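You operate a simulated robot arm through the tools that you are given. There is no shell and no other tool. Be economical: measure what you need, move in short steps, check, and stop when the job is done.

Carry out the task below with a simulated robot arm. There is one attempt and no reset: what you move stays moved.

JOB
Brush out the riffle and empty the blue handled pan into cup E5.
Fine: brush first, with the green brush, and put it back; lay the pan before the riffle; spill nothing. Set down upright: green brush. What is to be rubbed or washed off counts as gone when no trace of it is left.
Where things are to end (x, y in the base frame): blue handled pan within 0.08 m of [0.31, -0.42].
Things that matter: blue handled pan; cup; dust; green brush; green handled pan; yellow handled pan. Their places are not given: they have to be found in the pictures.

It is judged by the outcome, as a careful person would: the job done as asked, and still so three seconds after it is handed in. It fails if anything else is knocked over, pushed out of place, dropped, spilled or broken.

ROBOT AND FRAMES
A 6-joint arm with a two-finger parallel gripper, fixed in place. Base frame: the origin is at the foot of the arm, x ahead of it, y to its left, z up; the work surface is at about z = 0.9. Units: m, degrees, N and s.
With the tool pointing down near the work surface it reaches from about 0.14 to 0.84 m from the base axis. Its first joint turns from -166.0 to 166.0 degrees. Payload 3.91 kg.
The TCP is the grasp point between the finger pads, 0.03 m short of the fingertips. In the tool frame z runs along the fingers and y along their closing line. The gripper opens to 0.11 m. The fingers are 0.02 m wide and 0.01 m thick; the gripper's body (0.048 by 0.112 m) begins 0.055 m behind the TCP.
Orientation is that of the tool frame in the base frame, as a unit quaternion [x, y, z, w]. With the fingers straight down and closing along the base's y, the tool's x points along the base's -x, its y along +y and its z along -z.

CONTROLS
- The arm moves only by the tool jog_arm. Its argument "moves" is a list of rows, each a list of 3 entries, a list of its own where there are three numbers: the opening, from 0 (shut) to 1 (fully open), then the shift along the tool's x, y, z in m, then the turn, a rotation vector about the tool's x, y, z in degrees. In form: [[jaw, [x, y, z], [rx, ry, rz]], ...]. A call has 1 to 10 rows; each row shifts and turns the commanded pose from where the row before left it, along the tool's axes as they then stand. Each row takes 0.2 s and may step no farther than 0.05 m and 8.6 degrees from the row before; otherwise, or with a gripper value out of range, the whole call is refused. A pose out of reach is approached as far as the arm can. The call stops where the force on the tool passes 90 N (or 10 N more than at its start, if that is more) or the arm is blocked; 0.2 s more then pass. The fingers move at their own pace (about 0.108 m/s each) and stop on an object; they squeeze with about 22 N. The grip force told is the motor's: it shows also when the fingers shut on nothing. Time passes only in rows, and 0.2 s behind the last, so rows that do not move let the fingers close. The reply holds the time, the measured pose of the TCP, the force on the tool along the base axes, the opening and the grip force, in the units named above and with some noise, with the torque about the TCP (base axes, N m) and any sound that the robot's microphone picked up.
- Cameras (640 x 400 px; columns grow to the right, rows downward): "scene" is fixed at [0.0546, -0.5003, 1.4997]; the picture's right is [0.13, -0.99, 0.00], its down [-0.76, -0.10, -0.65] and it looks along [0.64, 0.08, -0.76] (base axes); focal length 275 px, centre (320, 200). "wrist" rides on the gripper at [0.077, 0.007, -0.115] in the tool frame; the picture's right is [-0.09, 1.00, 0.00], its down [-0.80, -0.07, -0.59] and it looks along [-0.59, -0.05, 0.80] (tool axes); focal length 270 px, centre (320, 200).
- snapshot(camera): a new picture of that camera. It takes no simulated time.
- slide_trunk(by): slides the trunk up (or, below 0, down) by that many m; the arm rides with it, the base frame stays. It gives what a move gives, with no picture.
- point_at(camera, pixels): for up to 12 pixels [column, row] of the newest picture of that camera ("zoom" is the newest enlarged one), the place [x, y, z] in the base frame of the surface seen there, good to about 0.002 m, but the place of the scene camera against the robot may be out by one fixed shift of up to 0.012 m in any direction. It takes no simulated time.
- enlarge(camera, box): a new picture of the part [left, top, right, bottom] of that camera's present view, enlarged. It takes no simulated time.
- finish_job(): hands the job in; it is judged then, once.

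Go step by step. Measure first, check grasps and placings, and put right what went wrong. The budget is 80 turns and 54 pictures, counting those below and the enlarged ones. Unless the task says otherwise, let go and move clear before handing in, and close with one line.

The tools are called as a command line: name --argument value ..., lists and objects as JSON in quotes. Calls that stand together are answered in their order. jog_arm: Moves the arm, as the interface text tells. Its arguments: {"type":"object","properties":{"moves":{"type":"array"}},"required":["moves"]} The other tools are called the same way: slide_trunk (by) slides the trunk up or down; snapshot (camera) takes a picture; point_at (camera, pixels) gives the place of the surface under pixels of a picture; enlarge (camera, box) takes an enlarged picture of a part of a camera's view; finish_job () hands the job in.

At the start:

```text
t: 0.0
ee_pos: [0.2924, -0.3253, 1.2685]
tool_rot: [0.0, 1.0, 0.001, 0.0]
wrist_force: [-1.0, -0.5, -1.0]
ft_torque: [-0.05, -0.01, -0.03]
finger_gap: 0.1101
finger_force: 0.0
trunk travel left (down, up): [-0.45, 0.09]
```

scene: 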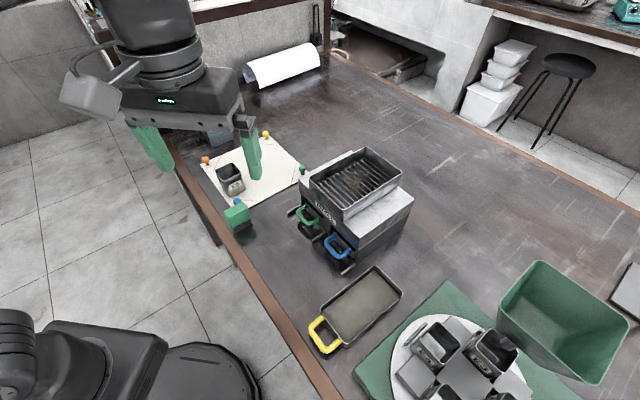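
wrist: 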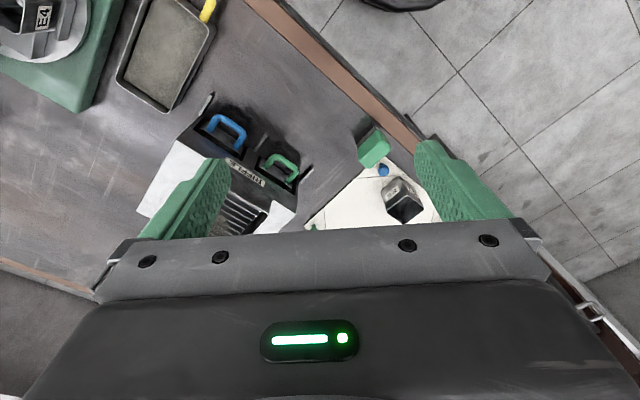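

The scene shows the riffle at about (360,195), the blue pan at (337,245), the green brush at (237,215), and cups on the turntable at (460,370). I'll look closer.

enlarge --camera "scene" --box '[190, 130, 430, 280]'

enlarge --camera "scene" --box '[370, 280, 562, 400]'

```text
2.67 times, centred on (310, 205) of scene
```

zoom: 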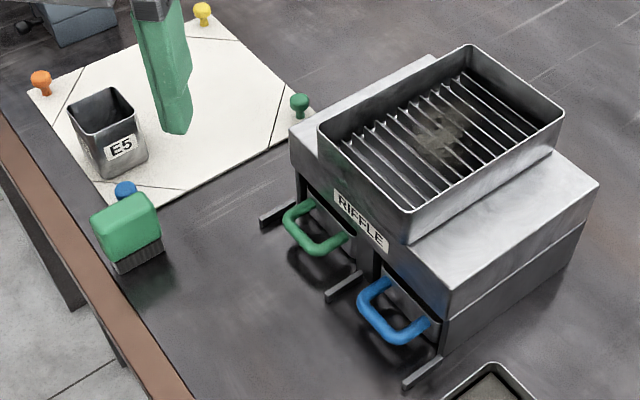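

```text
3.33 times, centred on (466, 340) of scene
```

zoom: 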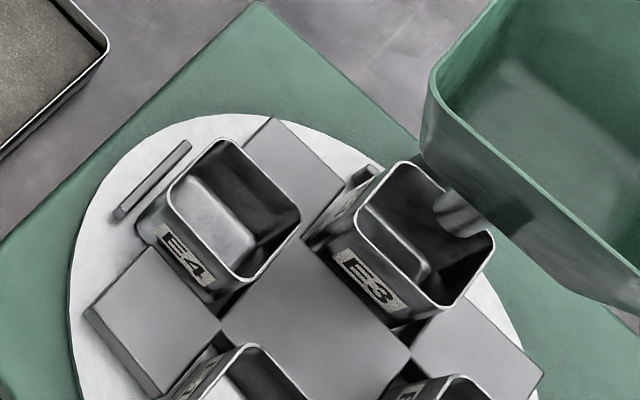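

Cup E5 stands on the white sheet, and the dust lies on the slats in the riffle's hopper. I'll enlarge again and measure the brush, cup, riffle and pan handles.

enlarge --camera "scene" --box '[190, 130, 430, 280]'

point_at --camera "zoom" --pixels '[[97, 218], [150, 196], [122, 208], [160, 230], [118, 272], [165, 252], [75, 110], [135, 120], [103, 90], [92, 140], [148, 158], [105, 175]]'

point_at --camera "zoom" --pixels '[[318, 128], [408, 214], [564, 112], [469, 46], [435, 130], [460, 160], [415, 105], [350, 150], [410, 205], [535, 130], [465, 75], [440, 90]]'

point_at --camera "zoom" --pixels '[[380, 283], [363, 312], [395, 338], [425, 323], [432, 330], [410, 290], [447, 290], [598, 183], [440, 350], [405, 385], [328, 298], [264, 220]]'

```text
2.67 times, centred on (310, 205) of scene
```

zoom: 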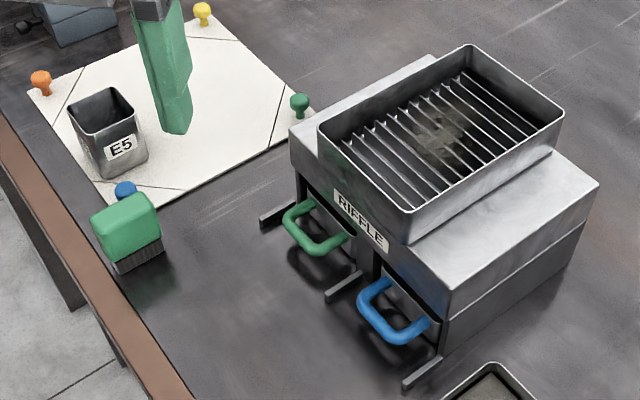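

```text
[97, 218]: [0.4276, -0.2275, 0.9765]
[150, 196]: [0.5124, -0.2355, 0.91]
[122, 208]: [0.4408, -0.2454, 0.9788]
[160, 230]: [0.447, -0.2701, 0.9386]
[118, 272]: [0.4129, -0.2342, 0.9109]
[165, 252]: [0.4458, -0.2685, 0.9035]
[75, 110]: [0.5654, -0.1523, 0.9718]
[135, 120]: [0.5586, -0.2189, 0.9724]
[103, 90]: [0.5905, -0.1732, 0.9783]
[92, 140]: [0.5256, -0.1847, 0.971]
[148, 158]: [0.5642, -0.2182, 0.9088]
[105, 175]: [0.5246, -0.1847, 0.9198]
```

```text
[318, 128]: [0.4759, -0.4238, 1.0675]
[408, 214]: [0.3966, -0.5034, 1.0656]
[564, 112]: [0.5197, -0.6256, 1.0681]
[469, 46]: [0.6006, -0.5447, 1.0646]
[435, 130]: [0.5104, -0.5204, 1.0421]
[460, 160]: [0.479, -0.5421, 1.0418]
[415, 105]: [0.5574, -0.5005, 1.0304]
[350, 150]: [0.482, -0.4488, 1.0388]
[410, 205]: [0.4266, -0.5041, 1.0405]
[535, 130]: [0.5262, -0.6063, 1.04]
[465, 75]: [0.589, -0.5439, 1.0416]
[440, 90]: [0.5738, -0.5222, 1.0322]
```

```text
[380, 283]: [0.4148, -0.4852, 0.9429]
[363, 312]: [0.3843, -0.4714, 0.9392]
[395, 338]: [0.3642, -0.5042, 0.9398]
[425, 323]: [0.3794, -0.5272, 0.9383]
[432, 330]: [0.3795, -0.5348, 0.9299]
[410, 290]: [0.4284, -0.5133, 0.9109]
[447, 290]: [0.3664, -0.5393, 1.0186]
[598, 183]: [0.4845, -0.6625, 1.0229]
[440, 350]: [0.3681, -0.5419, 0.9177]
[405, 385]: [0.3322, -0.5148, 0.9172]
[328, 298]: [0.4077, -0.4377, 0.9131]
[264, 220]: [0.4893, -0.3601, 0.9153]
```

The brush is near (0.44,-0.245) with its top at z 0.978, and the hopper is centred near (0.498,-0.524), turned about 45°. I'll go above the brush for a wrist view, which also lets me check the scene camera's shift.

jog_arm --moves '[[1, [-0.037, 0.02, 0.025], [0, 0, 0]], [1, [-0.037, 0.02, 0.025], [0, 0, 0]], [1, [-0.037, 0.02, 0.025], [0, 0, 0]], [1, [-0.037, 0.02, 0.025], [0, 0, 0]]]'

snapshot --camera "wrist"

```text
t: 1.0
ee_pos: [0.4424, -0.243, 1.1671]
tool_rot: [0.0, 1.0, 0.0, 0.001]
wrist_force: [0.8, -0.4, -0.4]
ft_torque: [0.01, 0.01, 0.01]
finger_gap: 0.1098
finger_force: 0.1
trunk travel left (down, up): [-0.45, 0.09]
```

```text
48 pictures are left
```

wrist: 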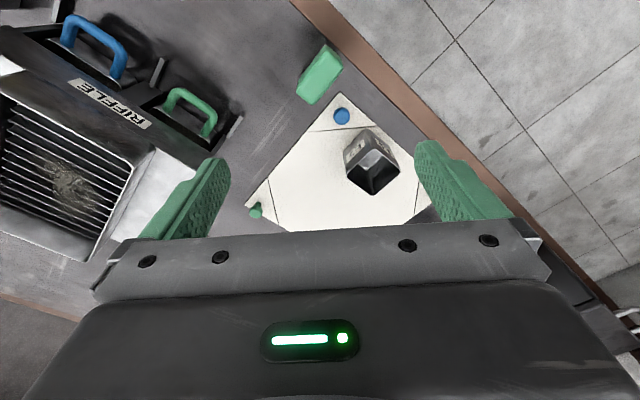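

The brush is at (320,75), cup E5 at (372,165), and part of the hopper shows at left. I'll measure the same features through the wrist camera.

enlarge --camera "wrist" --box '[240, 30, 432, 150]'

point_at --camera "wrist" --pixels '[[322, 47], [341, 62], [315, 101], [298, 92], [320, 73], [341, 116], [257, 211], [346, 152], [372, 195], [398, 168], [368, 135], [372, 175]]'

point_at --camera "wrist" --pixels '[[65, 20], [120, 45], [118, 75], [95, 30], [135, 165], [95, 262], [5, 97], [70, 185], [25, 160], [90, 200], [185, 92], [212, 118]]'

```text
3.33 times, centred on (336, 90) of wrist
```

zoom: 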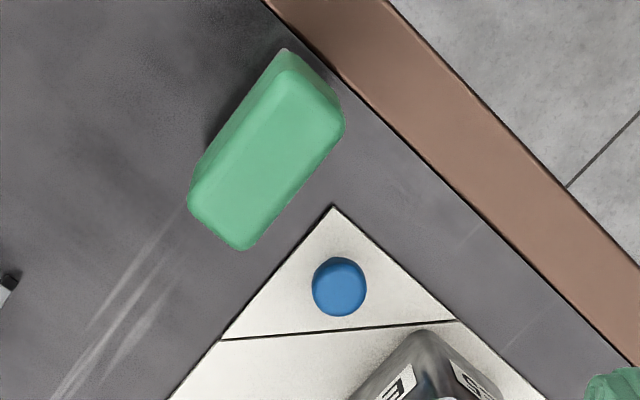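

```text
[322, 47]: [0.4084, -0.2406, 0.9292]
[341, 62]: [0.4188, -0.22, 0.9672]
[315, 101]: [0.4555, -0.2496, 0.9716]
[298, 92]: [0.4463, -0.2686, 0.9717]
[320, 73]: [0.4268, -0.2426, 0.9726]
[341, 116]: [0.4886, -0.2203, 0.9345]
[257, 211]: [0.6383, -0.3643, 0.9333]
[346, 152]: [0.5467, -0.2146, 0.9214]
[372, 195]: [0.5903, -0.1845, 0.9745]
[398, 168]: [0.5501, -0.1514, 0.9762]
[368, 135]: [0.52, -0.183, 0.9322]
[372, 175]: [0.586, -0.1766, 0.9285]
```

```text
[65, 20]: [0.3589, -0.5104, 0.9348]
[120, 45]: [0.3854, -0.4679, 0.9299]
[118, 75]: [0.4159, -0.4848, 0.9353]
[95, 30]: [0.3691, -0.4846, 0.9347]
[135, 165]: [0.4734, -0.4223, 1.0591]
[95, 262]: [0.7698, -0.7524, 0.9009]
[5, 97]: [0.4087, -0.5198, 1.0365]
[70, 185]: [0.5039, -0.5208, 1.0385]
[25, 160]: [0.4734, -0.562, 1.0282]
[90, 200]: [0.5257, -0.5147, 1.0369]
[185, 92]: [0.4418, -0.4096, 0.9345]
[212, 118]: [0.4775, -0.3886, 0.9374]
```

The wrist camera puts surfaces about 0.007 m lower than the scene camera, so I'll trust the wrist for placing. Next I'll measure the brush's edges finely on the enlarged picture.

point_at --camera "zoom" --pixels '[[342, 130], [300, 184], [252, 242], [195, 190], [235, 137], [278, 78], [295, 72], [335, 105], [193, 210], [232, 245], [267, 157], [283, 52]]'

enlarge --camera "wrist" --box '[0, 80, 192, 200]'

```text
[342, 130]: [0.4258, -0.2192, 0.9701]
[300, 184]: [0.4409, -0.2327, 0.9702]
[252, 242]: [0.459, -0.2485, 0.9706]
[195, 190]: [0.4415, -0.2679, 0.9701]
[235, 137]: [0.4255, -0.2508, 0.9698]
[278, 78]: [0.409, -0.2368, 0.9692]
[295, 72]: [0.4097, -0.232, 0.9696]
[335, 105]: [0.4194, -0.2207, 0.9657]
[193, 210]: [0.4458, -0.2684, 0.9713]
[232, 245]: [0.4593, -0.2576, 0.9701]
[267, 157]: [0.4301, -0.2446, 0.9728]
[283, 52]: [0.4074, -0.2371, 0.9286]
```

```text
3.33 times, centred on (96, 140) of wrist
```

zoom: 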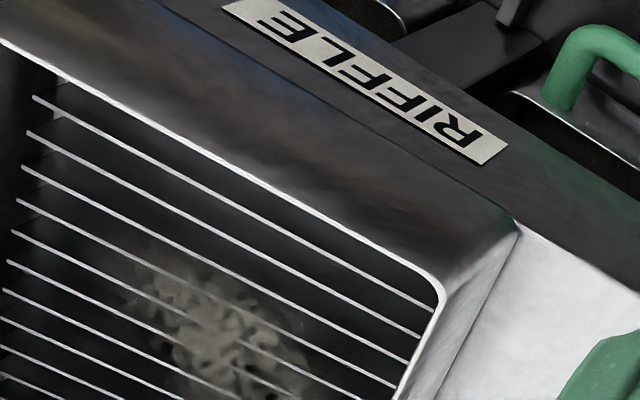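

The brush's centre is near (0.4335,-0.243), its long axis at about -43°, top z 0.971. I'll turn 43°, part the jaws partly to keep clear of the blue knob, and come down to just above it.

jog_arm --moves '[[0.6, [0.009, 0, 0.02], [0, 0, 0]], [0.6, [0, 0, 0.025], [0, 0, 8.6]], [0.6, [0, 0, 0.025], [0, 0, 8.6]], [0.6, [0, 0, 0.025], [0, 0, 8.6]], [0.6, [0, 0, 0.025], [0, 0, 8.6]], [0.6, [0, 0, 0.02], [0, 0, 8.6]]]'

snapshot --camera "wrist"

```text
t: 2.4
ee_pos: [0.4296, -0.2456, 1.0283]
tool_rot: [0.368, 0.93, 0.0, 0.0]
wrist_force: [0.5, -0.4, -0.2]
ft_torque: [-0.02, 0.0, 0.03]
finger_gap: 0.066
finger_force: 0.0
trunk travel left (down, up): [-0.45, 0.09]
```

```text
45 pictures are left
```

wrist: 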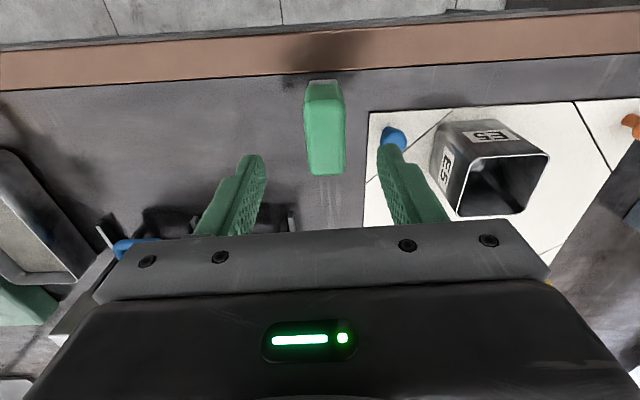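

The brush shows at (325,125), squarely aligned between the jaws. I'll measure it once more.

point_at --camera "wrist" --pixels '[[308, 120], [343, 120], [309, 165], [343, 165], [325, 172], [325, 102], [326, 140], [325, 85]]'

jog_arm --moves '[[0.6, [0, 0, 0], [0, 0, 0]]]'

```text
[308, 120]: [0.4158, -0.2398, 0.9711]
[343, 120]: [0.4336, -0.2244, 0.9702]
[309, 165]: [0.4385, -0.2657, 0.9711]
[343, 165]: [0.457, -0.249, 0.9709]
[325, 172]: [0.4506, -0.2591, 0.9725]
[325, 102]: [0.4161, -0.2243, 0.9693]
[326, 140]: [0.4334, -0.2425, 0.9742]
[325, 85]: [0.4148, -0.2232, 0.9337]
```

```text
t: 2.8
ee_pos: [0.4321, -0.2467, 1.028]
tool_rot: [0.366, 0.93, 0.0, 0.001]
wrist_force: [-0.4, -0.9, -0.7]
ft_torque: [-0.02, 0.01, 0.04]
finger_gap: 0.0662
finger_force: 0.1
trunk travel left (down, up): [-0.45, 0.09]
```

The brush centre is (0.434,-0.2425), at about -45°. I'll trim y by 4 mm and 2°, descend to TCP z 0.960, and close.

jog_arm --moves '[[0.6, [0, 0.004, 0.034], [0, 0, 2]], [0.6, [0, 0, 0.034], [0, 0, 0]], [0.6, [0, 0, 0], [0, 0, 0]], [0, [0, 0, 0], [0, 0, 0]], [0, [0, 0, 0], [0, 0, 0]], [0, [0, 0, 0], [0, 0, 0]]]'

snapshot --camera "wrist"

```text
t: 4.2
ee_pos: [0.4336, -0.2439, 0.9605]
tool_rot: [0.383, 0.924, 0.0, -0.001]
wrist_force: [-0.2, -0.5, 0.5]
ft_torque: [0.0, 0.01, 0.0]
finger_gap: 0.0275
finger_force: 22.1
trunk travel left (down, up): [-0.45, 0.09]
```

```text
44 pictures are left
```

wrist: 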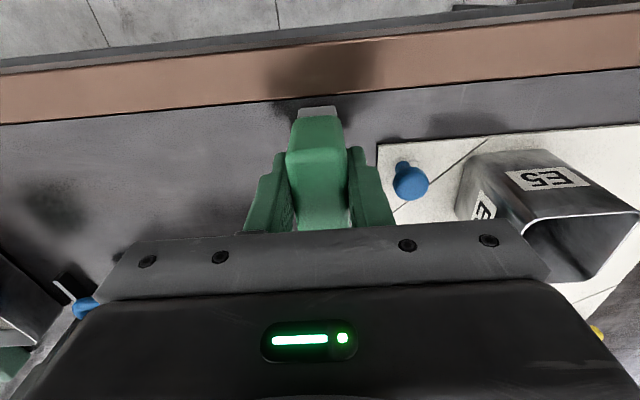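

The brush is held (gap 0.0275). I'll lift it 0.2 m and carry it over the hopper's middle.

jog_arm --moves '[[0, [0, 0, -0.03], [0, 0, 0]], [0, [0, 0, -0.05], [0, 0, 0]], [0, [0, 0, -0.05], [0, 0, 0]], [0, [0, 0, -0.05], [0, 0, 0]], [0, [-0.04, -0.0257, 0], [0, 0, 0]], [0, [-0.04, -0.0257, 0], [0, 0, 0]], [0, [-0.04, -0.0257, 0], [0, 0, 0]], [0, [-0.04, -0.0257, 0], [0, 0, 0]], [0, [-0.04, -0.0257, 0], [0, 0, 0]], [0, [-0.04, -0.0257, 0], [0, 0, 0]]]'

snapshot --camera "wrist"

enlarge --camera "scene" --box '[270, 110, 430, 210]'

```text
t: 6.4
ee_pos: [0.4956, -0.5221, 1.1396]
tool_rot: [0.382, 0.924, 0.001, 0.0]
wrist_force: [0.3, -1.8, -0.2]
ft_torque: [-0.01, -0.02, 0.0]
finger_gap: 0.0273
finger_force: 21.9
trunk travel left (down, up): [-0.45, 0.09]
```

```text
43 pictures are left
```

wrist: 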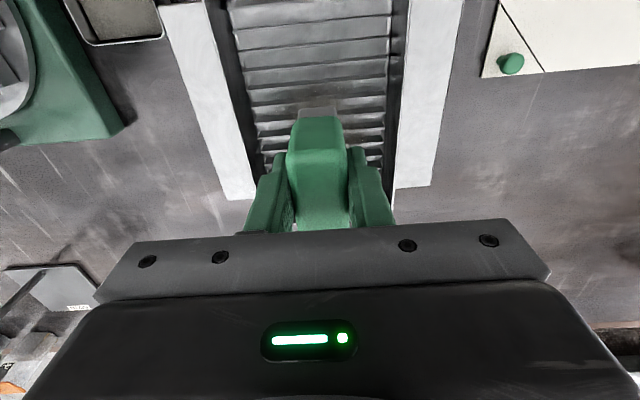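

```text
4.00 times, centred on (350, 160) of scene
```

zoom: 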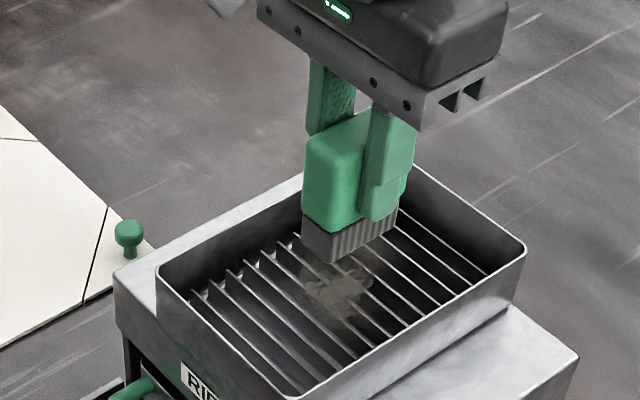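

The brush hangs over the middle of the hopper with the dust just below it. I'll lower it gently to feel for the slats.

jog_arm --moves '[[0, [0, 0, 0.03], [0, 0, 0]], [0, [0, 0, 0.01], [0, 0, 0]], [0, [0, 0, 0.003], [0, 0, 0]]]'

enlarge --camera "scene" --box '[270, 110, 430, 210]'

```text
t: 7.2
ee_pos: [0.4956, -0.5204, 1.0956]
tool_rot: [0.383, 0.924, 0.0, 0.0]
wrist_force: [0.7, 0.1, -0.2]
ft_torque: [-0.02, 0.01, -0.01]
finger_gap: 0.0275
finger_force: 22.4
trunk travel left (down, up): [-0.45, 0.09]
```

```text
4.00 times, centred on (350, 160) of scene
```

zoom: 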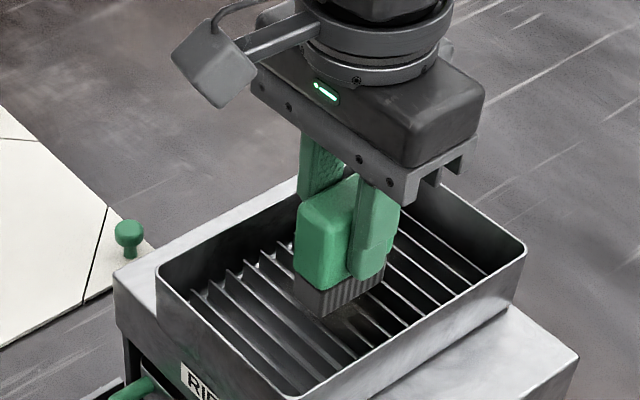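

Still no contact force at TCP z 1.0956. I'll go on down in 2 mm steps.

jog_arm --moves '[[0, [0, 0, 0.002], [0, 0, 0]], [0, [0, 0, 0.001], [0, 0, 0]]]'

jog_arm --moves '[[0, [0, 0, 0.002], [0, 0, 0]]]'

```text
t: 7.8
ee_pos: [0.495, -0.5209, 1.0968]
tool_rot: [0.383, 0.924, 0.0, 0.001]
wrist_force: [-0.1, -0.9, 6.8]
ft_torque: [0.06, 0.0, 0.01]
finger_gap: 0.0276
finger_force: 22.5
trunk travel left (down, up): [-0.45, 0.09]
```

```text
t: 8.2
ee_pos: [0.4941, -0.5206, 1.0945]
tool_rot: [0.381, 0.924, -0.001, 0.003]
wrist_force: [4.1, -2.8, 18.9]
ft_torque: [0.01, 0.0, -0.01]
finger_gap: 0.0276
finger_force: 21.9
trunk travel left (down, up): [-0.45, 0.09]
```

The bristles are bearing at about 19 N; I'll ease 1 mm and sweep to and fro along the slats in the middle lane.

jog_arm --moves '[[0, [0, -0.014, -0.001], [0, 0, 0]], [0, [0, -0.014, 0], [0, 0, 0]], [0, [0, 0.014, 0], [0, 0, 0]], [0, [0, 0.014, 0], [0, 0, 0]], [0, [0, 0.014, 0], [0, 0, 0]], [0, [0, 0.014, 0], [0, 0, 0]], [0, [0, -0.014, 0], [0, 0, 0]], [0, [0, -0.014, 0], [0, 0, 0]], [0, [0, 0, -0.02], [0, 0, 0]], [0, [0.035, 0, -0.02], [0, 0, 0]]]'

enlarge --camera "scene" --box '[270, 110, 430, 210]'

```text
t: 10.4
ee_pos: [0.4703, -0.4963, 1.1338]
tool_rot: [0.382, 0.924, 0.0, 0.0]
wrist_force: [-0.5, 0.1, -1.2]
ft_torque: [-0.03, 0.01, 0.01]
finger_gap: 0.0272
finger_force: 21.8
trunk travel left (down, up): [-0.45, 0.09]
```

```text
4.00 times, centred on (350, 160) of scene
```

zoom: 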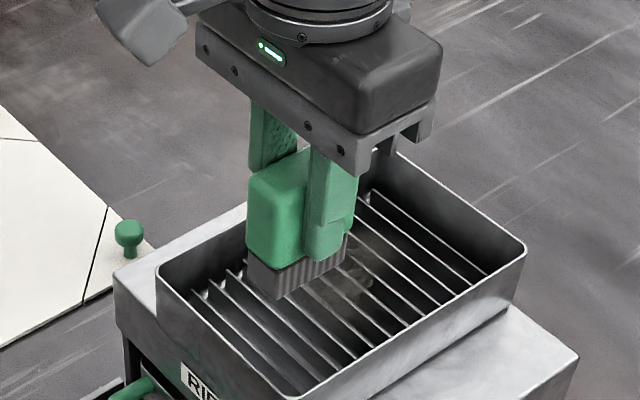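

The dust is thinner but a trace remains at zoom (350,285). I'll sweep more lanes with a little more pressure.

jog_arm --moves '[[0, [-0.015, -0.02, 0.03], [0, 0, 0]], [0, [0, 0, 0.011], [0, 0, 0]], [0, [0, 0.015, 0], [0, 0, 0]], [0, [0, 0.015, 0], [0, 0, 0]], [0, [0, 0.015, 0], [0, 0, 0]], [0, [0, -0.015, 0], [0, 0, 0]], [0, [0, -0.015, 0], [0, 0, 0]], [0, [0, -0.015, 0], [0, 0, 0]], [0, [0, -0.005, 0], [0, 0, 0]]]'

jog_arm --moves '[[0, [-0.02, 0, 0], [0, 0, 0]], [0, [0, 0.018, 0], [0, 0, 0]], [0, [0, 0.018, 0], [0, 0, 0]], [0, [0, 0.018, 0], [0, 0, 0]], [0, [-0.02, 0, 0], [0, 0, 0]], [0, [0, -0.018, 0], [0, 0, 0]], [0, [0, -0.018, 0], [0, 0, 0]], [0, [0, -0.018, 0], [0, 0, 0]]]'

jog_arm --moves '[[0, [0, 0.018, 0], [0, 0, 0]], [0, [0, 0.018, 0], [0, 0, 0]], [0, [0, 0.018, 0], [0, 0, 0]], [0, [0.02, 0, 0], [0, 0, 0]], [0, [0, -0.018, 0], [0, 0, 0]], [0, [0, -0.018, 0], [0, 0, 0]], [0, [0, -0.018, 0], [0, 0, 0]], [0, [0, 0.025, -0.03], [0, 0, 0]], [0, [0.0, 0, -0.05], [0, 0, 0]], [0, [0.04, 0, -0.03], [0, 0, 0]]]'

enlarge --camera "scene" --box '[270, 110, 430, 210]'

```text
t: 12.4
ee_pos: [0.4632, -0.5228, 1.0941]
tool_rot: [0.382, 0.924, 0.0, 0.001]
wrist_force: [5.6, 5.1, 18.3]
ft_torque: [0.16, -0.29, 0.0]
finger_gap: 0.0275
finger_force: 22.1
trunk travel left (down, up): [-0.45, 0.09]
```

```text
t: 14.2
ee_pos: [0.4921, -0.552, 1.0928]
tool_rot: [0.382, 0.924, 0.0, 0.0]
wrist_force: [0.8, 0.8, 9.8]
ft_torque: [-0.11, -0.16, 0.03]
finger_gap: 0.0273
finger_force: 22.6
trunk travel left (down, up): [-0.45, 0.09]
```

```text
t: 16.4
ee_pos: [0.4654, -0.4916, 1.2039]
tool_rot: [0.383, 0.924, -0.001, 0.001]
wrist_force: [-0.8, 0.7, -0.7]
ft_torque: [0.0, -0.03, 0.02]
finger_gap: 0.0276
finger_force: 22.4
trunk travel left (down, up): [-0.45, 0.09]
```

```text
4.00 times, centred on (350, 160) of scene
```

zoom: 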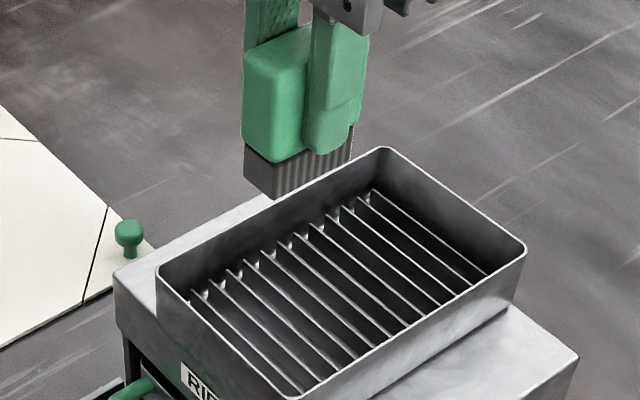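

No trace is left on the slats. I'll carry the brush back over its old spot (0.4336,-0.2439) and lower it to just above the table.

jog_arm --moves '[[0, [0.0395, 0.0305, 0], [0, 0, 0]], [0, [0.0395, 0.0305, 0], [0, 0, 0]], [0, [0.0395, 0.0305, 0], [0, 0, 0]], [0, [0.0395, 0.0305, 0], [0, 0, 0]], [0, [0.0395, 0.0305, 0], [0, 0, 0]], [0, [0, 0, 0.05], [0, 0, 0]], [0, [0, 0, 0.05], [0, 0, 0]], [0, [0, 0, 0.05], [0, 0, 0]], [0, [0, 0, 0.05], [0, 0, 0]], [0, [0, 0, 0.035], [0, 0, 0]]]'

snapshot --camera "wrist"

```text
t: 18.6
ee_pos: [0.4359, -0.2464, 0.9669]
tool_rot: [0.383, 0.924, 0.0, 0.0]
wrist_force: [-0.4, 0.3, -1.2]
ft_torque: [0.01, 0.04, -0.01]
finger_gap: 0.0271
finger_force: 21.7
trunk travel left (down, up): [-0.45, 0.09]
```

```text
38 pictures are left
```

wrist: 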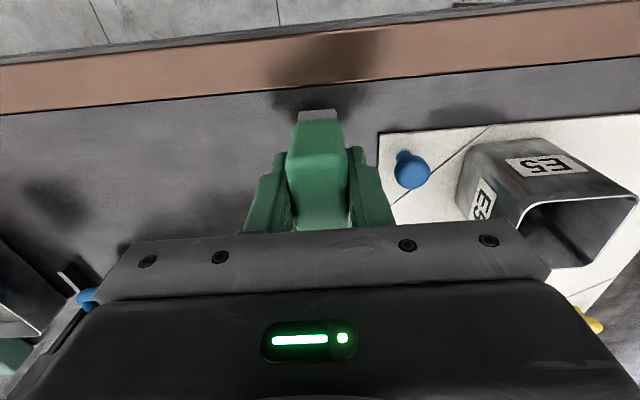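

The view matches the one at pick-up (blue knob at (412,170)). I'll lower until it touches.

jog_arm --moves '[[0, [0.002, 0, 0.004], [0, 0, 0]], [0, [0, 0, 0.002], [0, 0, 0]]]'

jog_arm --moves '[[0, [0, 0, 0.0015], [0, 0, 0]]]'

```text
t: 19.2
ee_pos: [0.4337, -0.2448, 0.9609]
tool_rot: [0.383, 0.924, 0.0, -0.001]
wrist_force: [-1.7, 0.6, -0.7]
ft_torque: [0.02, 0.02, -0.02]
finger_gap: 0.0271
finger_force: 22.2
trunk travel left (down, up): [-0.45, 0.09]
```

```text
t: 19.6
ee_pos: [0.434, -0.2455, 0.9602]
tool_rot: [0.383, 0.924, 0.0, 0.001]
wrist_force: [-0.1, 0.0, -0.3]
ft_torque: [0.01, 0.03, 0.04]
finger_gap: 0.0274
finger_force: 22.1
trunk travel left (down, up): [-0.45, 0.09]
```

jog_arm --moves '[[0, [0, 0, 0.0015], [0, 0, 0]]]'

jog_arm --moves '[[0, [0, 0, 0.001], [0, 0, 0]]]'

```text
t: 20.0
ee_pos: [0.4349, -0.2448, 0.9583]
tool_rot: [0.382, 0.924, 0.0, 0.0]
wrist_force: [-0.2, 0.6, 0.0]
ft_torque: [-0.01, 0.03, 0.0]
finger_gap: 0.0274
finger_force: 22.0
trunk travel left (down, up): [-0.45, 0.09]
```

```text
t: 20.4
ee_pos: [0.4337, -0.2444, 0.9565]
tool_rot: [0.383, 0.924, 0.0, 0.0]
wrist_force: [-0.2, 1.1, -0.5]
ft_torque: [-0.03, 0.02, 0.02]
finger_gap: 0.0276
finger_force: 21.8
trunk travel left (down, up): [-0.45, 0.09]
```

The readings show no contact yet, so the brush slid a few mm up in the grip while brushing. I'll keep going down gently.

jog_arm --moves '[[0, [0, 0, 0.001], [0, 0, 0]]]'

jog_arm --moves '[[0, [0, 0, 0.001], [0, 0, 0]]]'

enlarge --camera "scene" --box '[196, 170, 292, 230]'

```text
t: 20.8
ee_pos: [0.4332, -0.2451, 0.9564]
tool_rot: [0.382, 0.924, -0.001, 0.001]
wrist_force: [-0.9, -0.7, 8.0]
ft_torque: [-0.05, 0.01, 0.0]
finger_gap: 0.0273
finger_force: 22.3
trunk travel left (down, up): [-0.45, 0.09]
```

```text
t: 21.2
ee_pos: [0.434, -0.2437, 0.9563]
tool_rot: [0.382, 0.924, 0.0, 0.001]
wrist_force: [0.5, -1.0, 18.8]
ft_torque: [-0.07, 0.06, -0.03]
finger_gap: 0.0275
finger_force: 22.0
trunk travel left (down, up): [-0.45, 0.09]
```

```text
6.67 times, centred on (244, 200) of scene
```

zoom: 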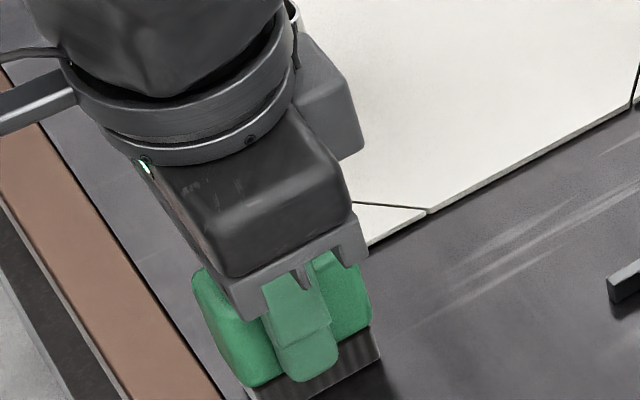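

It stands on the table. I'll back off 2 mm, open to 0.6 and rise 0.15 m.

jog_arm --moves '[[0, [0, 0, -0.0018], [0, 0, 0]], [0.5, [0, 0, 0], [0, 0, 0]], [0.5, [0, 0, 0], [0, 0, 0]], [0.5, [0, 0, -0.02], [0, 0, 0]], [0.5, [0, 0, -0.04], [0, 0, 0]], [0.5, [0, 0, -0.05], [0, 0, 0]], [0.5, [0, 0, -0.05], [0, 0, 0]]]'

snapshot --camera "wrist"

snapshot --camera "scene"

```text
t: 22.8
ee_pos: [0.4317, -0.2449, 1.1165]
tool_rot: [0.382, 0.924, 0.0, 0.0]
wrist_force: [0.3, 0.2, 0.2]
ft_torque: [-0.02, 0.05, 0.01]
finger_gap: 0.0549
finger_force: 0.1
trunk travel left (down, up): [-0.45, 0.09]
```

```text
36 pictures are left
```

wrist: 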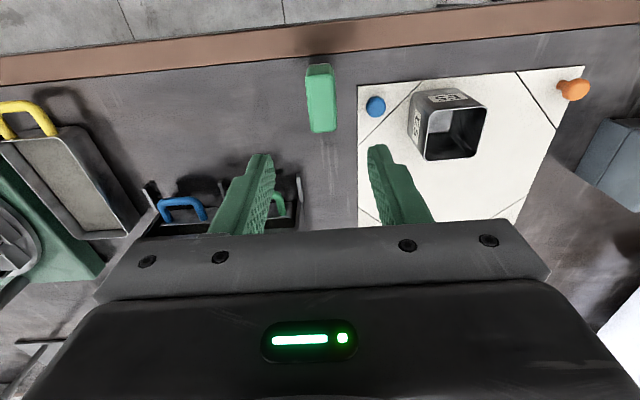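

```text
35 pictures are left
```

scene: 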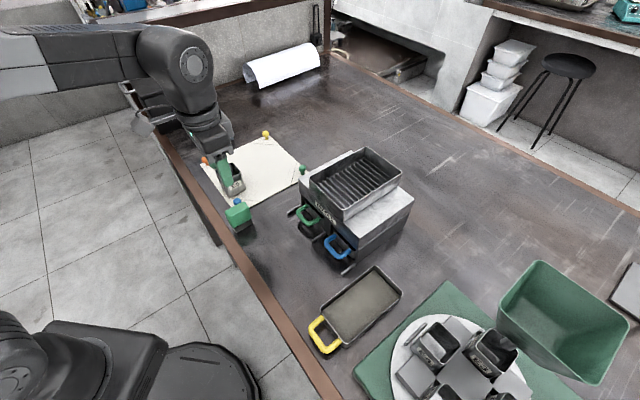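

The brush stands upright back at its spot ((320,97) in wrist). Now I'll go in front of the riffle to view the blue handle and its pan.

jog_arm --moves '[[0.5, [-0.0188, -0.0392, 0], [0, 0, 0]], [0.5, [-0.0188, -0.0392, 0], [0, 0, 0]], [0.5, [-0.0188, -0.0392, 0], [0, 0, 0]], [0.5, [-0.0188, -0.0392, 0], [0, 0, 0]], [0.5, [-0.0188, -0.0392, 0], [0, 0, 0]]]'

snapshot --camera "wrist"

```text
t: 24.0
ee_pos: [0.3597, -0.4494, 1.1169]
tool_rot: [0.382, 0.924, -0.001, -0.001]
wrist_force: [1.0, -0.4, -1.1]
ft_torque: [0.02, 0.03, -0.07]
finger_gap: 0.0552
finger_force: 0.0
trunk travel left (down, up): [-0.45, 0.09]
```

```text
34 pictures are left
```

wrist: 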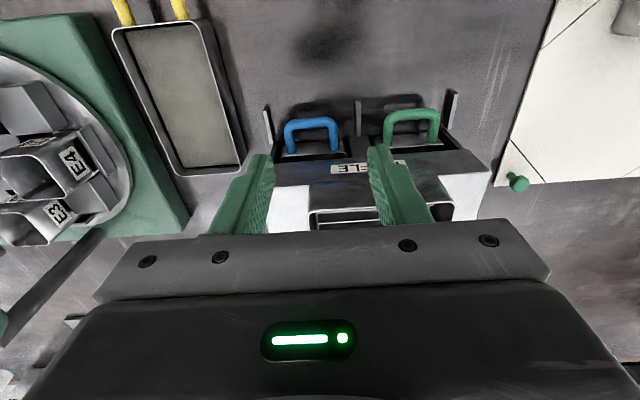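

enlarge --camera "wrist" --box '[240, 80, 400, 180]'

point_at --camera "zoom" --pixels '[[188, 185], [285, 155], [392, 180], [200, 240], [395, 240], [188, 215], [210, 300], [385, 290], [100, 120], [470, 90], [290, 300], [290, 250]]'

point_at --camera "wrist" --pixels '[[114, 30], [203, 22], [243, 165], [180, 175], [150, 40], [215, 155], [180, 100], [122, 10], [178, 10]]'

```text
4.00 times, centred on (320, 130) of wrist
```

zoom: 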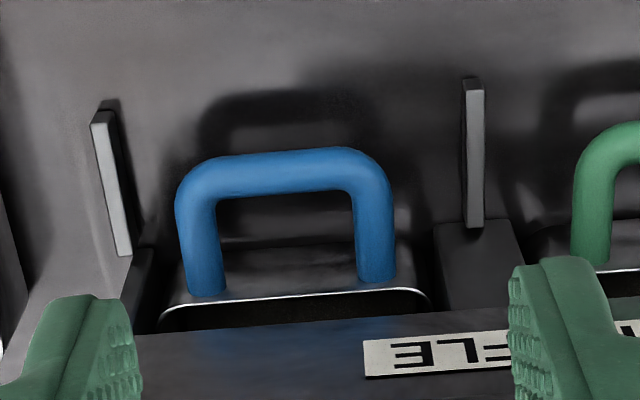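

```text
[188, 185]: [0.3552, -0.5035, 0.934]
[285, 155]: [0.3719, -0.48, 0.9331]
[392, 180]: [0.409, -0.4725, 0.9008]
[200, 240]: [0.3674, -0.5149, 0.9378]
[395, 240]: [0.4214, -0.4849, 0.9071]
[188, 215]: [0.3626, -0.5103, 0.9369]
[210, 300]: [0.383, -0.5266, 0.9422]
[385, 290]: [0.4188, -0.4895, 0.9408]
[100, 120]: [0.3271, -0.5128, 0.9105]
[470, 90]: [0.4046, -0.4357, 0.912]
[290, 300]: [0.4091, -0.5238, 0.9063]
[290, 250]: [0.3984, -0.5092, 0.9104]
```

```text
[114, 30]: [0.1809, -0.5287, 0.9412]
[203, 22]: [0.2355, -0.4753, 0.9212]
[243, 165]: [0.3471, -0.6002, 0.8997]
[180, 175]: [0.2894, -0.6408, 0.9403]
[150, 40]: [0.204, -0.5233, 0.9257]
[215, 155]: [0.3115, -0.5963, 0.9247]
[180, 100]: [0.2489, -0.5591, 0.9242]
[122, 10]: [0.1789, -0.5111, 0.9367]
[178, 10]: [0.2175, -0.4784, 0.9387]
```

The blue handle is a U with outer span of about 0.058 m, its bar near z 0.934, and the rails are at ±0.054 m. I'll lean the tool 30° outward so the gripper's body clears the riffle front, and come in for a check.

jog_arm --moves '[[0.64, [0, 0, 0], [0, -7.5, 0]], [0.64, [0, 0, 0], [0, -7.5, 0]], [0.64, [0, 0, 0], [0, -7.5, 0]], [0.64, [0, 0, 0], [0, -7.5, 0]], [0.64, [0.027, -0.0063, 0.03], [0, 0, 0]], [0.64, [0.0261, -0.0063, 0.03], [0, 0, 0]], [0.64, [0, 0, 0.04], [0, 0, 0]]]'

snapshot --camera "wrist"

snapshot --camera "scene"

```text
t: 25.6
ee_pos: [0.3557, -0.4605, 1.0036]
tool_rot: [0.369, 0.893, -0.099, 0.239]
wrist_force: [-0.5, -0.1, 0.2]
ft_torque: [0.01, 0.03, 0.01]
finger_gap: 0.0705
finger_force: 0.0
trunk travel left (down, up): [-0.45, 0.09]
```

```text
32 pictures are left
```

wrist: 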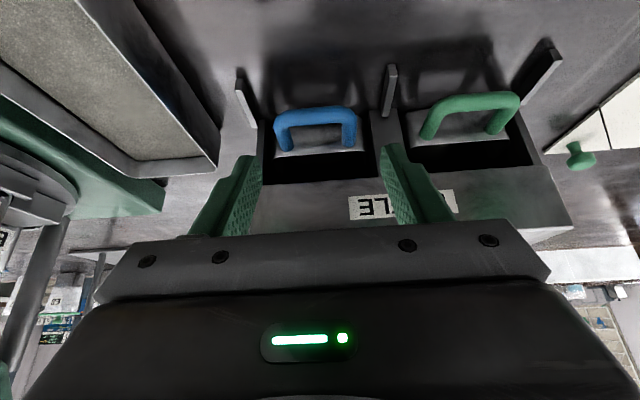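

```text
31 pictures are left
```

scene: 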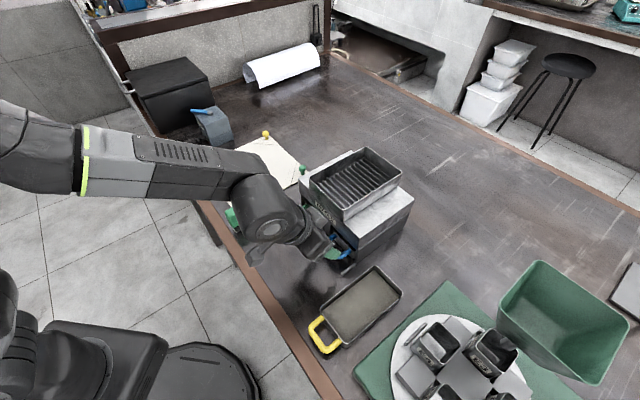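

The handle appears at (316,115), between the jaws. I'll measure its legs and bar before going in.

point_at --camera "wrist" --pixels '[[278, 122], [351, 120], [316, 112], [286, 145], [348, 142], [318, 146], [242, 85], [391, 70], [318, 152]]'

```text
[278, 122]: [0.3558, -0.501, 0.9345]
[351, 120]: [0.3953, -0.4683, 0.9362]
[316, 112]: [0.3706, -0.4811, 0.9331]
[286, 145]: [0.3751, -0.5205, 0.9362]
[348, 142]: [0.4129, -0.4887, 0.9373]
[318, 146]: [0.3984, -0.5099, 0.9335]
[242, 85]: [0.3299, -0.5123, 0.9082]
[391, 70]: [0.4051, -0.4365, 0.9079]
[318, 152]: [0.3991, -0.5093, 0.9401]
```

The leg mid-line is at t=-0.077, which agrees with plan. I'll go in 0.075 m along the fingers and close on the legs.

jog_arm --moves '[[0.64, [0, -0.0015, 0.025], [0, 0, 0]], [0.64, [0, -0.0015, 0.025], [0, 0, 0]], [0.64, [0.001, 0, 0.0245], [0, 0, 0]], [0.64, [0, 0, 0], [0, 0, 0]], [0.3, [0, 0, 0], [0, 0, 0]], [0.3, [0, 0, 0], [0, 0, 0]], [0.3, [0, 0, 0], [0, 0, 0]]]'

snapshot --camera "wrist"

```text
t: 27.2
ee_pos: [0.3796, -0.4879, 0.9401]
tool_rot: [0.37, 0.893, -0.099, 0.238]
wrist_force: [0.9, -0.1, 2.8]
ft_torque: [-0.11, -0.08, 0.16]
finger_gap: 0.0627
finger_force: 21.6
trunk travel left (down, up): [-0.45, 0.09]
```

```text
30 pictures are left
```

wrist: 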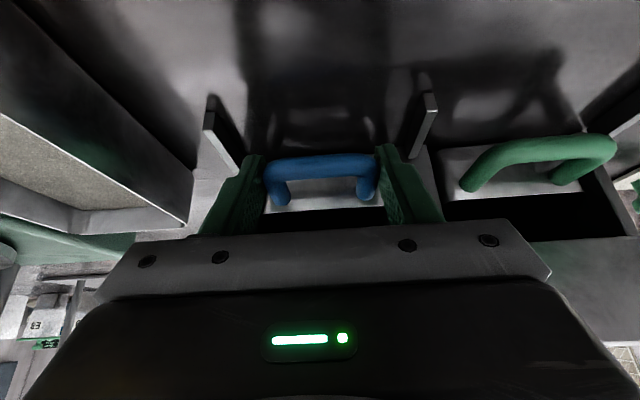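

The jaws hold the handle's legs (gap 0.063, 21.6 N). I'll draw the pan straight out slowly, 0.04 m first.

jog_arm --moves '[[0.3, [0.0087, 0, -0.005], [0, 0, 0]], [0.3, [0.0087, 0, -0.005], [0, 0, 0]], [0.3, [0.0087, 0, -0.005], [0, 0, 0]], [0.3, [0.0087, 0, -0.005], [0, 0, 0]]]'

snapshot --camera "wrist"

```text
t: 28.2
ee_pos: [0.3503, -0.4607, 0.9404]
tool_rot: [0.369, 0.892, -0.1, 0.241]
wrist_force: [0.3, 0.2, 5.9]
ft_torque: [-0.11, -0.03, 0.05]
finger_gap: 0.0625
finger_force: 21.7
trunk travel left (down, up): [-0.45, 0.09]
```

```text
29 pictures are left
```

wrist: 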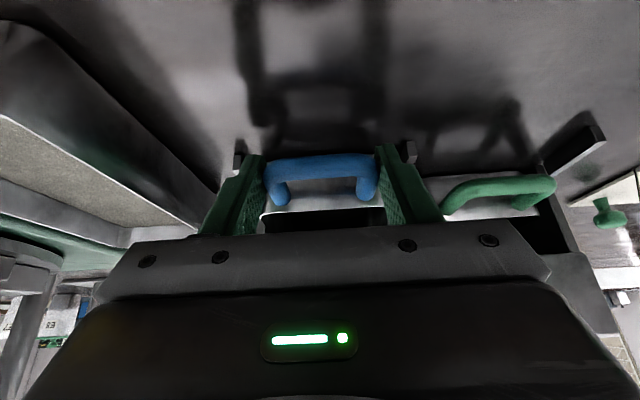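

It slides out freely. I'll draw it a further 0.15 m.

jog_arm --moves '[[0.3, [0.0125, 0, -0.0085], [0, 0, 0]], [0.3, [0.013, 0, -0.0075], [0, 0, 0]], [0.3, [0.013, 0, -0.0075], [0, 0, 0]], [0.3, [0.013, 0, -0.0075], [0, 0, 0]], [0.3, [0.013, 0, -0.0075], [0, 0, 0]], [0.3, [0.013, 0, -0.0075], [0, 0, 0]], [0.3, [0.013, 0, -0.0075], [0, 0, 0]], [0.3, [0.013, 0, -0.0075], [0, 0, 0]], [0.3, [0.013, 0, -0.0075], [0, 0, 0]], [0.3, [0.013, 0, -0.0075], [0, 0, 0]]]'

snapshot --camera "scene"

```text
t: 30.4
ee_pos: [0.2436, -0.3534, 0.9396]
tool_rot: [0.369, 0.892, -0.099, 0.24]
wrist_force: [-1.5, 0.3, 1.3]
ft_torque: [0.09, 0.19, -0.01]
finger_gap: 0.0628
finger_force: 22.0
trunk travel left (down, up): [-0.45, 0.09]
```

```text
28 pictures are left
```

scene: 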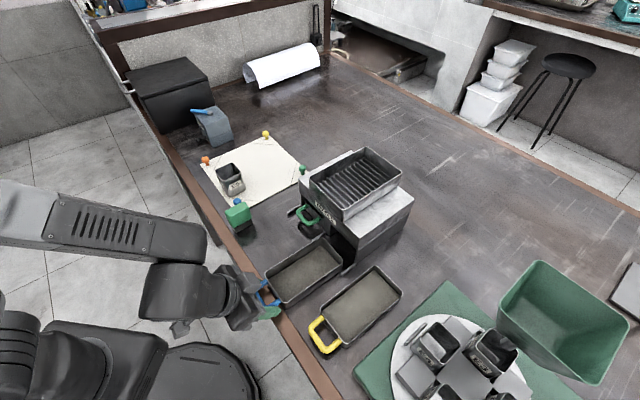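

The pan lies out before the riffle. I'll open, back off along the fingers, and straighten to view the pan.

jog_arm --moves '[[0.75, [0, 0, 0], [0, 0, 0]], [0.75, [0, 0, 0], [0, 0, 0]], [0.75, [0, 0, -0.03], [0, 0, 0]], [0.75, [0, 0, -0.05], [0, 0, 0]], [0.75, [-0.03, 0, -0.04], [0, 7.5, 0]], [0.75, [-0.03, 0, -0.04], [0, 7.5, 0]], [1, [-0.03, 0, -0.03], [0, 7.5, 0]], [1, [-0.02, 0, -0.01], [0, 7.5, 0]]]'

snapshot --camera "wrist"

```text
t: 32.2
ee_pos: [0.2571, -0.3688, 1.1563]
tool_rot: [0.382, 0.924, 0.001, -0.001]
wrist_force: [0.2, 1.0, 0.7]
ft_torque: [-0.01, 0.02, -0.05]
finger_gap: 0.1098
finger_force: 0.1
trunk travel left (down, up): [-0.45, 0.09]
```

```text
27 pictures are left
```

wrist: 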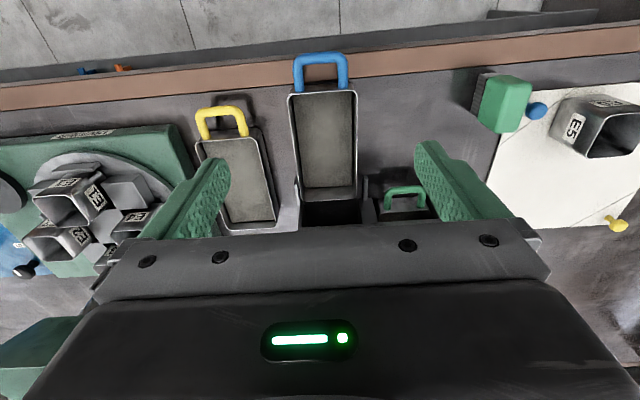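

enlarge --camera "wrist" --box '[240, 40, 432, 240]'

point_at --camera "wrist" --pixels '[[291, 96], [356, 94], [301, 200], [357, 196], [291, 150], [357, 150], [325, 120], [325, 175], [325, 188], [320, 57], [325, 94], [300, 120]]'

point_at --camera "wrist" --pixels '[[329, 200], [352, 97], [353, 186], [305, 186], [558, 107], [605, 156], [636, 142], [615, 128], [590, 150]]'

```text
2.00 times, centred on (336, 140) of wrist
```

zoom: 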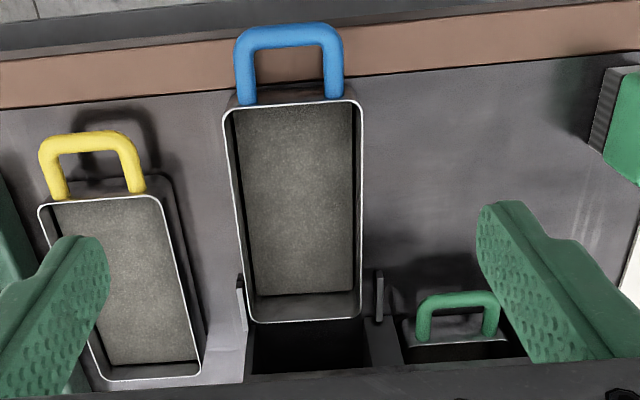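

```text
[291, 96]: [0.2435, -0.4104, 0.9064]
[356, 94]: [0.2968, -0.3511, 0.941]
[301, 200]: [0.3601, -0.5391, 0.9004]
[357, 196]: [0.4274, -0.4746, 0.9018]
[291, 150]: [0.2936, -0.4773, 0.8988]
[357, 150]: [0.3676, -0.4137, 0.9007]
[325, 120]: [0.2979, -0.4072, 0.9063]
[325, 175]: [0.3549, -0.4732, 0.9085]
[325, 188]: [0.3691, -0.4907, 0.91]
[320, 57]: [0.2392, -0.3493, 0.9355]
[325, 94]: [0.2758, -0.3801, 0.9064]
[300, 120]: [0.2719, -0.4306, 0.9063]
```

```text
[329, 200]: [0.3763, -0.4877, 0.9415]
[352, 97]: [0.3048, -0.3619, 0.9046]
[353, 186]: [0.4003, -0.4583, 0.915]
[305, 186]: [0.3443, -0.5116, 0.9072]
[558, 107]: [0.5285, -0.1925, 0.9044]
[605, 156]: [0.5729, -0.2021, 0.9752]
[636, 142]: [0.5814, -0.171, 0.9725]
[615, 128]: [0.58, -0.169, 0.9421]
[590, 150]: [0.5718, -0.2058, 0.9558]
```

The blue pan is at about (0.322,-0.433), with its rim at z 0.941 and a thin layer inside at z 0.906. To pour by rolling it over a far corner, I'll grip its side walls at the handle end with fingers 30° below horizontal, so I'm leaning the tool to 60° to test the reach.

jog_arm --moves '[[1, [0, 0, 0], [0, -8.57, 0]], [1, [0, 0, 0], [0, -8.57, 0]], [1, [0, 0, 0], [0, -8.57, 0]], [1, [0, 0, 0], [0, -8.57, 0]], [1, [0, 0, 0], [0, -8.57, 0]], [1, [0, 0, 0], [0, -8.57, 0]], [1, [0, 0, 0], [0, -8.57, 0]]]'

snapshot --camera "scene"

```text
t: 33.8
ee_pos: [0.2571, -0.3673, 1.1559]
tool_rot: [0.331, 0.799, -0.192, 0.463]
wrist_force: [0.1, -0.7, -0.1]
ft_torque: [0.01, 0.03, 0.0]
finger_gap: 0.1103
finger_force: 0.1
trunk travel left (down, up): [-0.45, 0.09]
```

```text
25 pictures are left
```

scene: 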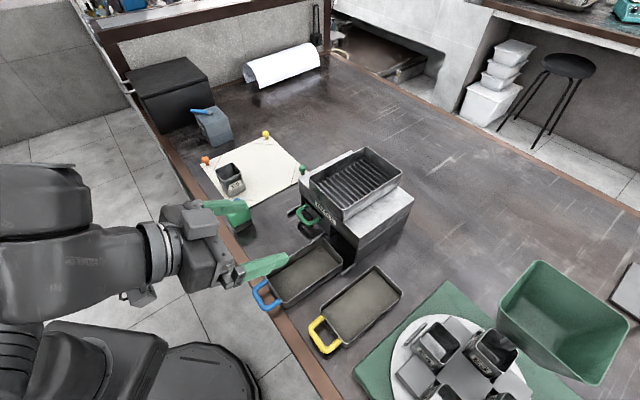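

The arm reaches this attitude well. Before lowering, I'll check where the table's edge lies, since the wrist camera hangs low.

point_at --camera "scene" --pixels '[[282, 322], [290, 336], [274, 326], [278, 334], [300, 340], [232, 240], [228, 245], [268, 340]]'

jog_arm --moves '[[1, [0.04, 0, 0.0134], [0, 0, 0]], [1, [0.04, 0, 0.0134], [0, 0, 0]], [1, [0.04, 0, 0.0134], [0, 0, 0]]]'

snapshot --camera "scene"

snapshot --camera "wrist"

```text
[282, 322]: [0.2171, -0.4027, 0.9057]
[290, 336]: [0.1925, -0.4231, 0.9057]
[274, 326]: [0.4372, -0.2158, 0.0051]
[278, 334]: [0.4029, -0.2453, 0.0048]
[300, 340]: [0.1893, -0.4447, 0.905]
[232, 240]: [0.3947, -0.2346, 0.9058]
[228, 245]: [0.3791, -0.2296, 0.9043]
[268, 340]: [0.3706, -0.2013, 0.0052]
```

```text
t: 34.6
ee_pos: [0.2396, -0.3499, 1.0315]
tool_rot: [0.332, 0.8, -0.191, 0.462]
wrist_force: [-0.6, 0.5, -0.2]
ft_torque: [0.0, -0.01, 0.01]
finger_gap: 0.1099
finger_force: 0.1
trunk travel left (down, up): [-0.45, 0.09]
```

```text
24 pictures are left
```

scene: 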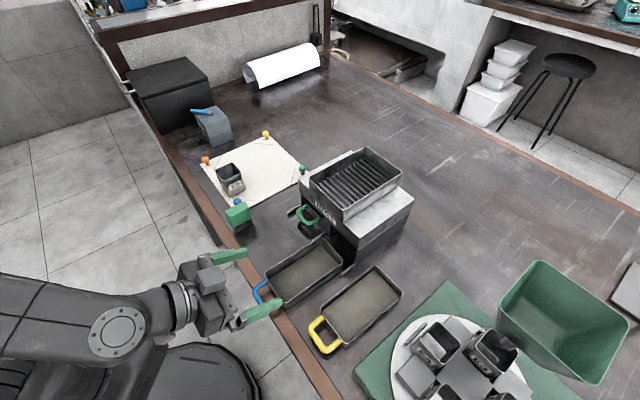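

```text
23 pictures are left
```

wrist: 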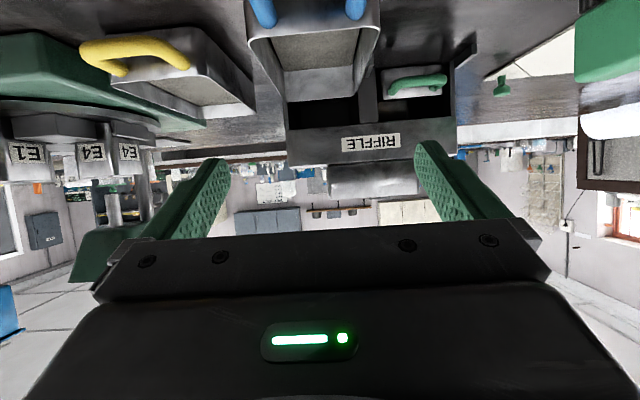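

The table's edge is at n≈-0.43, so the wrist camera hangs beyond it, clear. I'll drop to the approach line, then slide in over the handle with the jaws fully open.

jog_arm --moves '[[1, [0.03, 0, 0], [0, 0, 0]], [1, [0.0303, 0, 0], [0, 0, 0]], [1, [0, 0, 0.03], [0, 0, 0]], [1, [0, 0, 0.03], [0, 0, 0]]]'

enlarge --camera "scene" --box '[180, 210, 372, 330]'

snapshot --camera "wrist"

```text
t: 35.6
ee_pos: [0.2542, -0.365, 0.9498]
tool_rot: [0.331, 0.8, -0.191, 0.462]
wrist_force: [0.0, -0.6, 0.0]
ft_torque: [-0.01, -0.03, -0.01]
finger_gap: 0.1098
finger_force: 0.0
trunk travel left (down, up): [-0.45, 0.09]
```

```text
3.33 times, centred on (276, 270) of scene
```

zoom: 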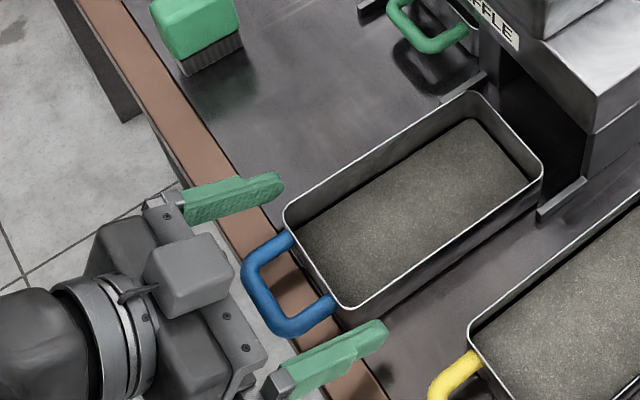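

```text
21 pictures are left
```

wrist: 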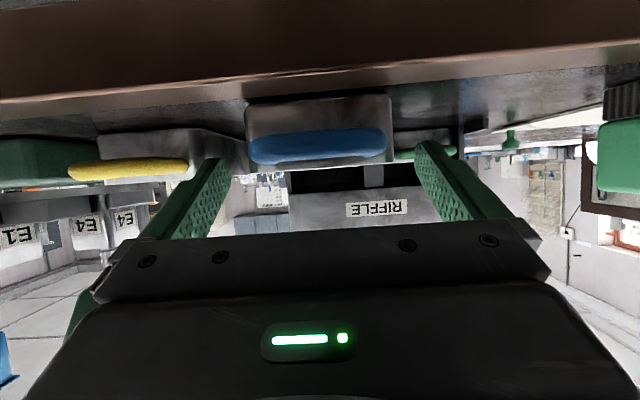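

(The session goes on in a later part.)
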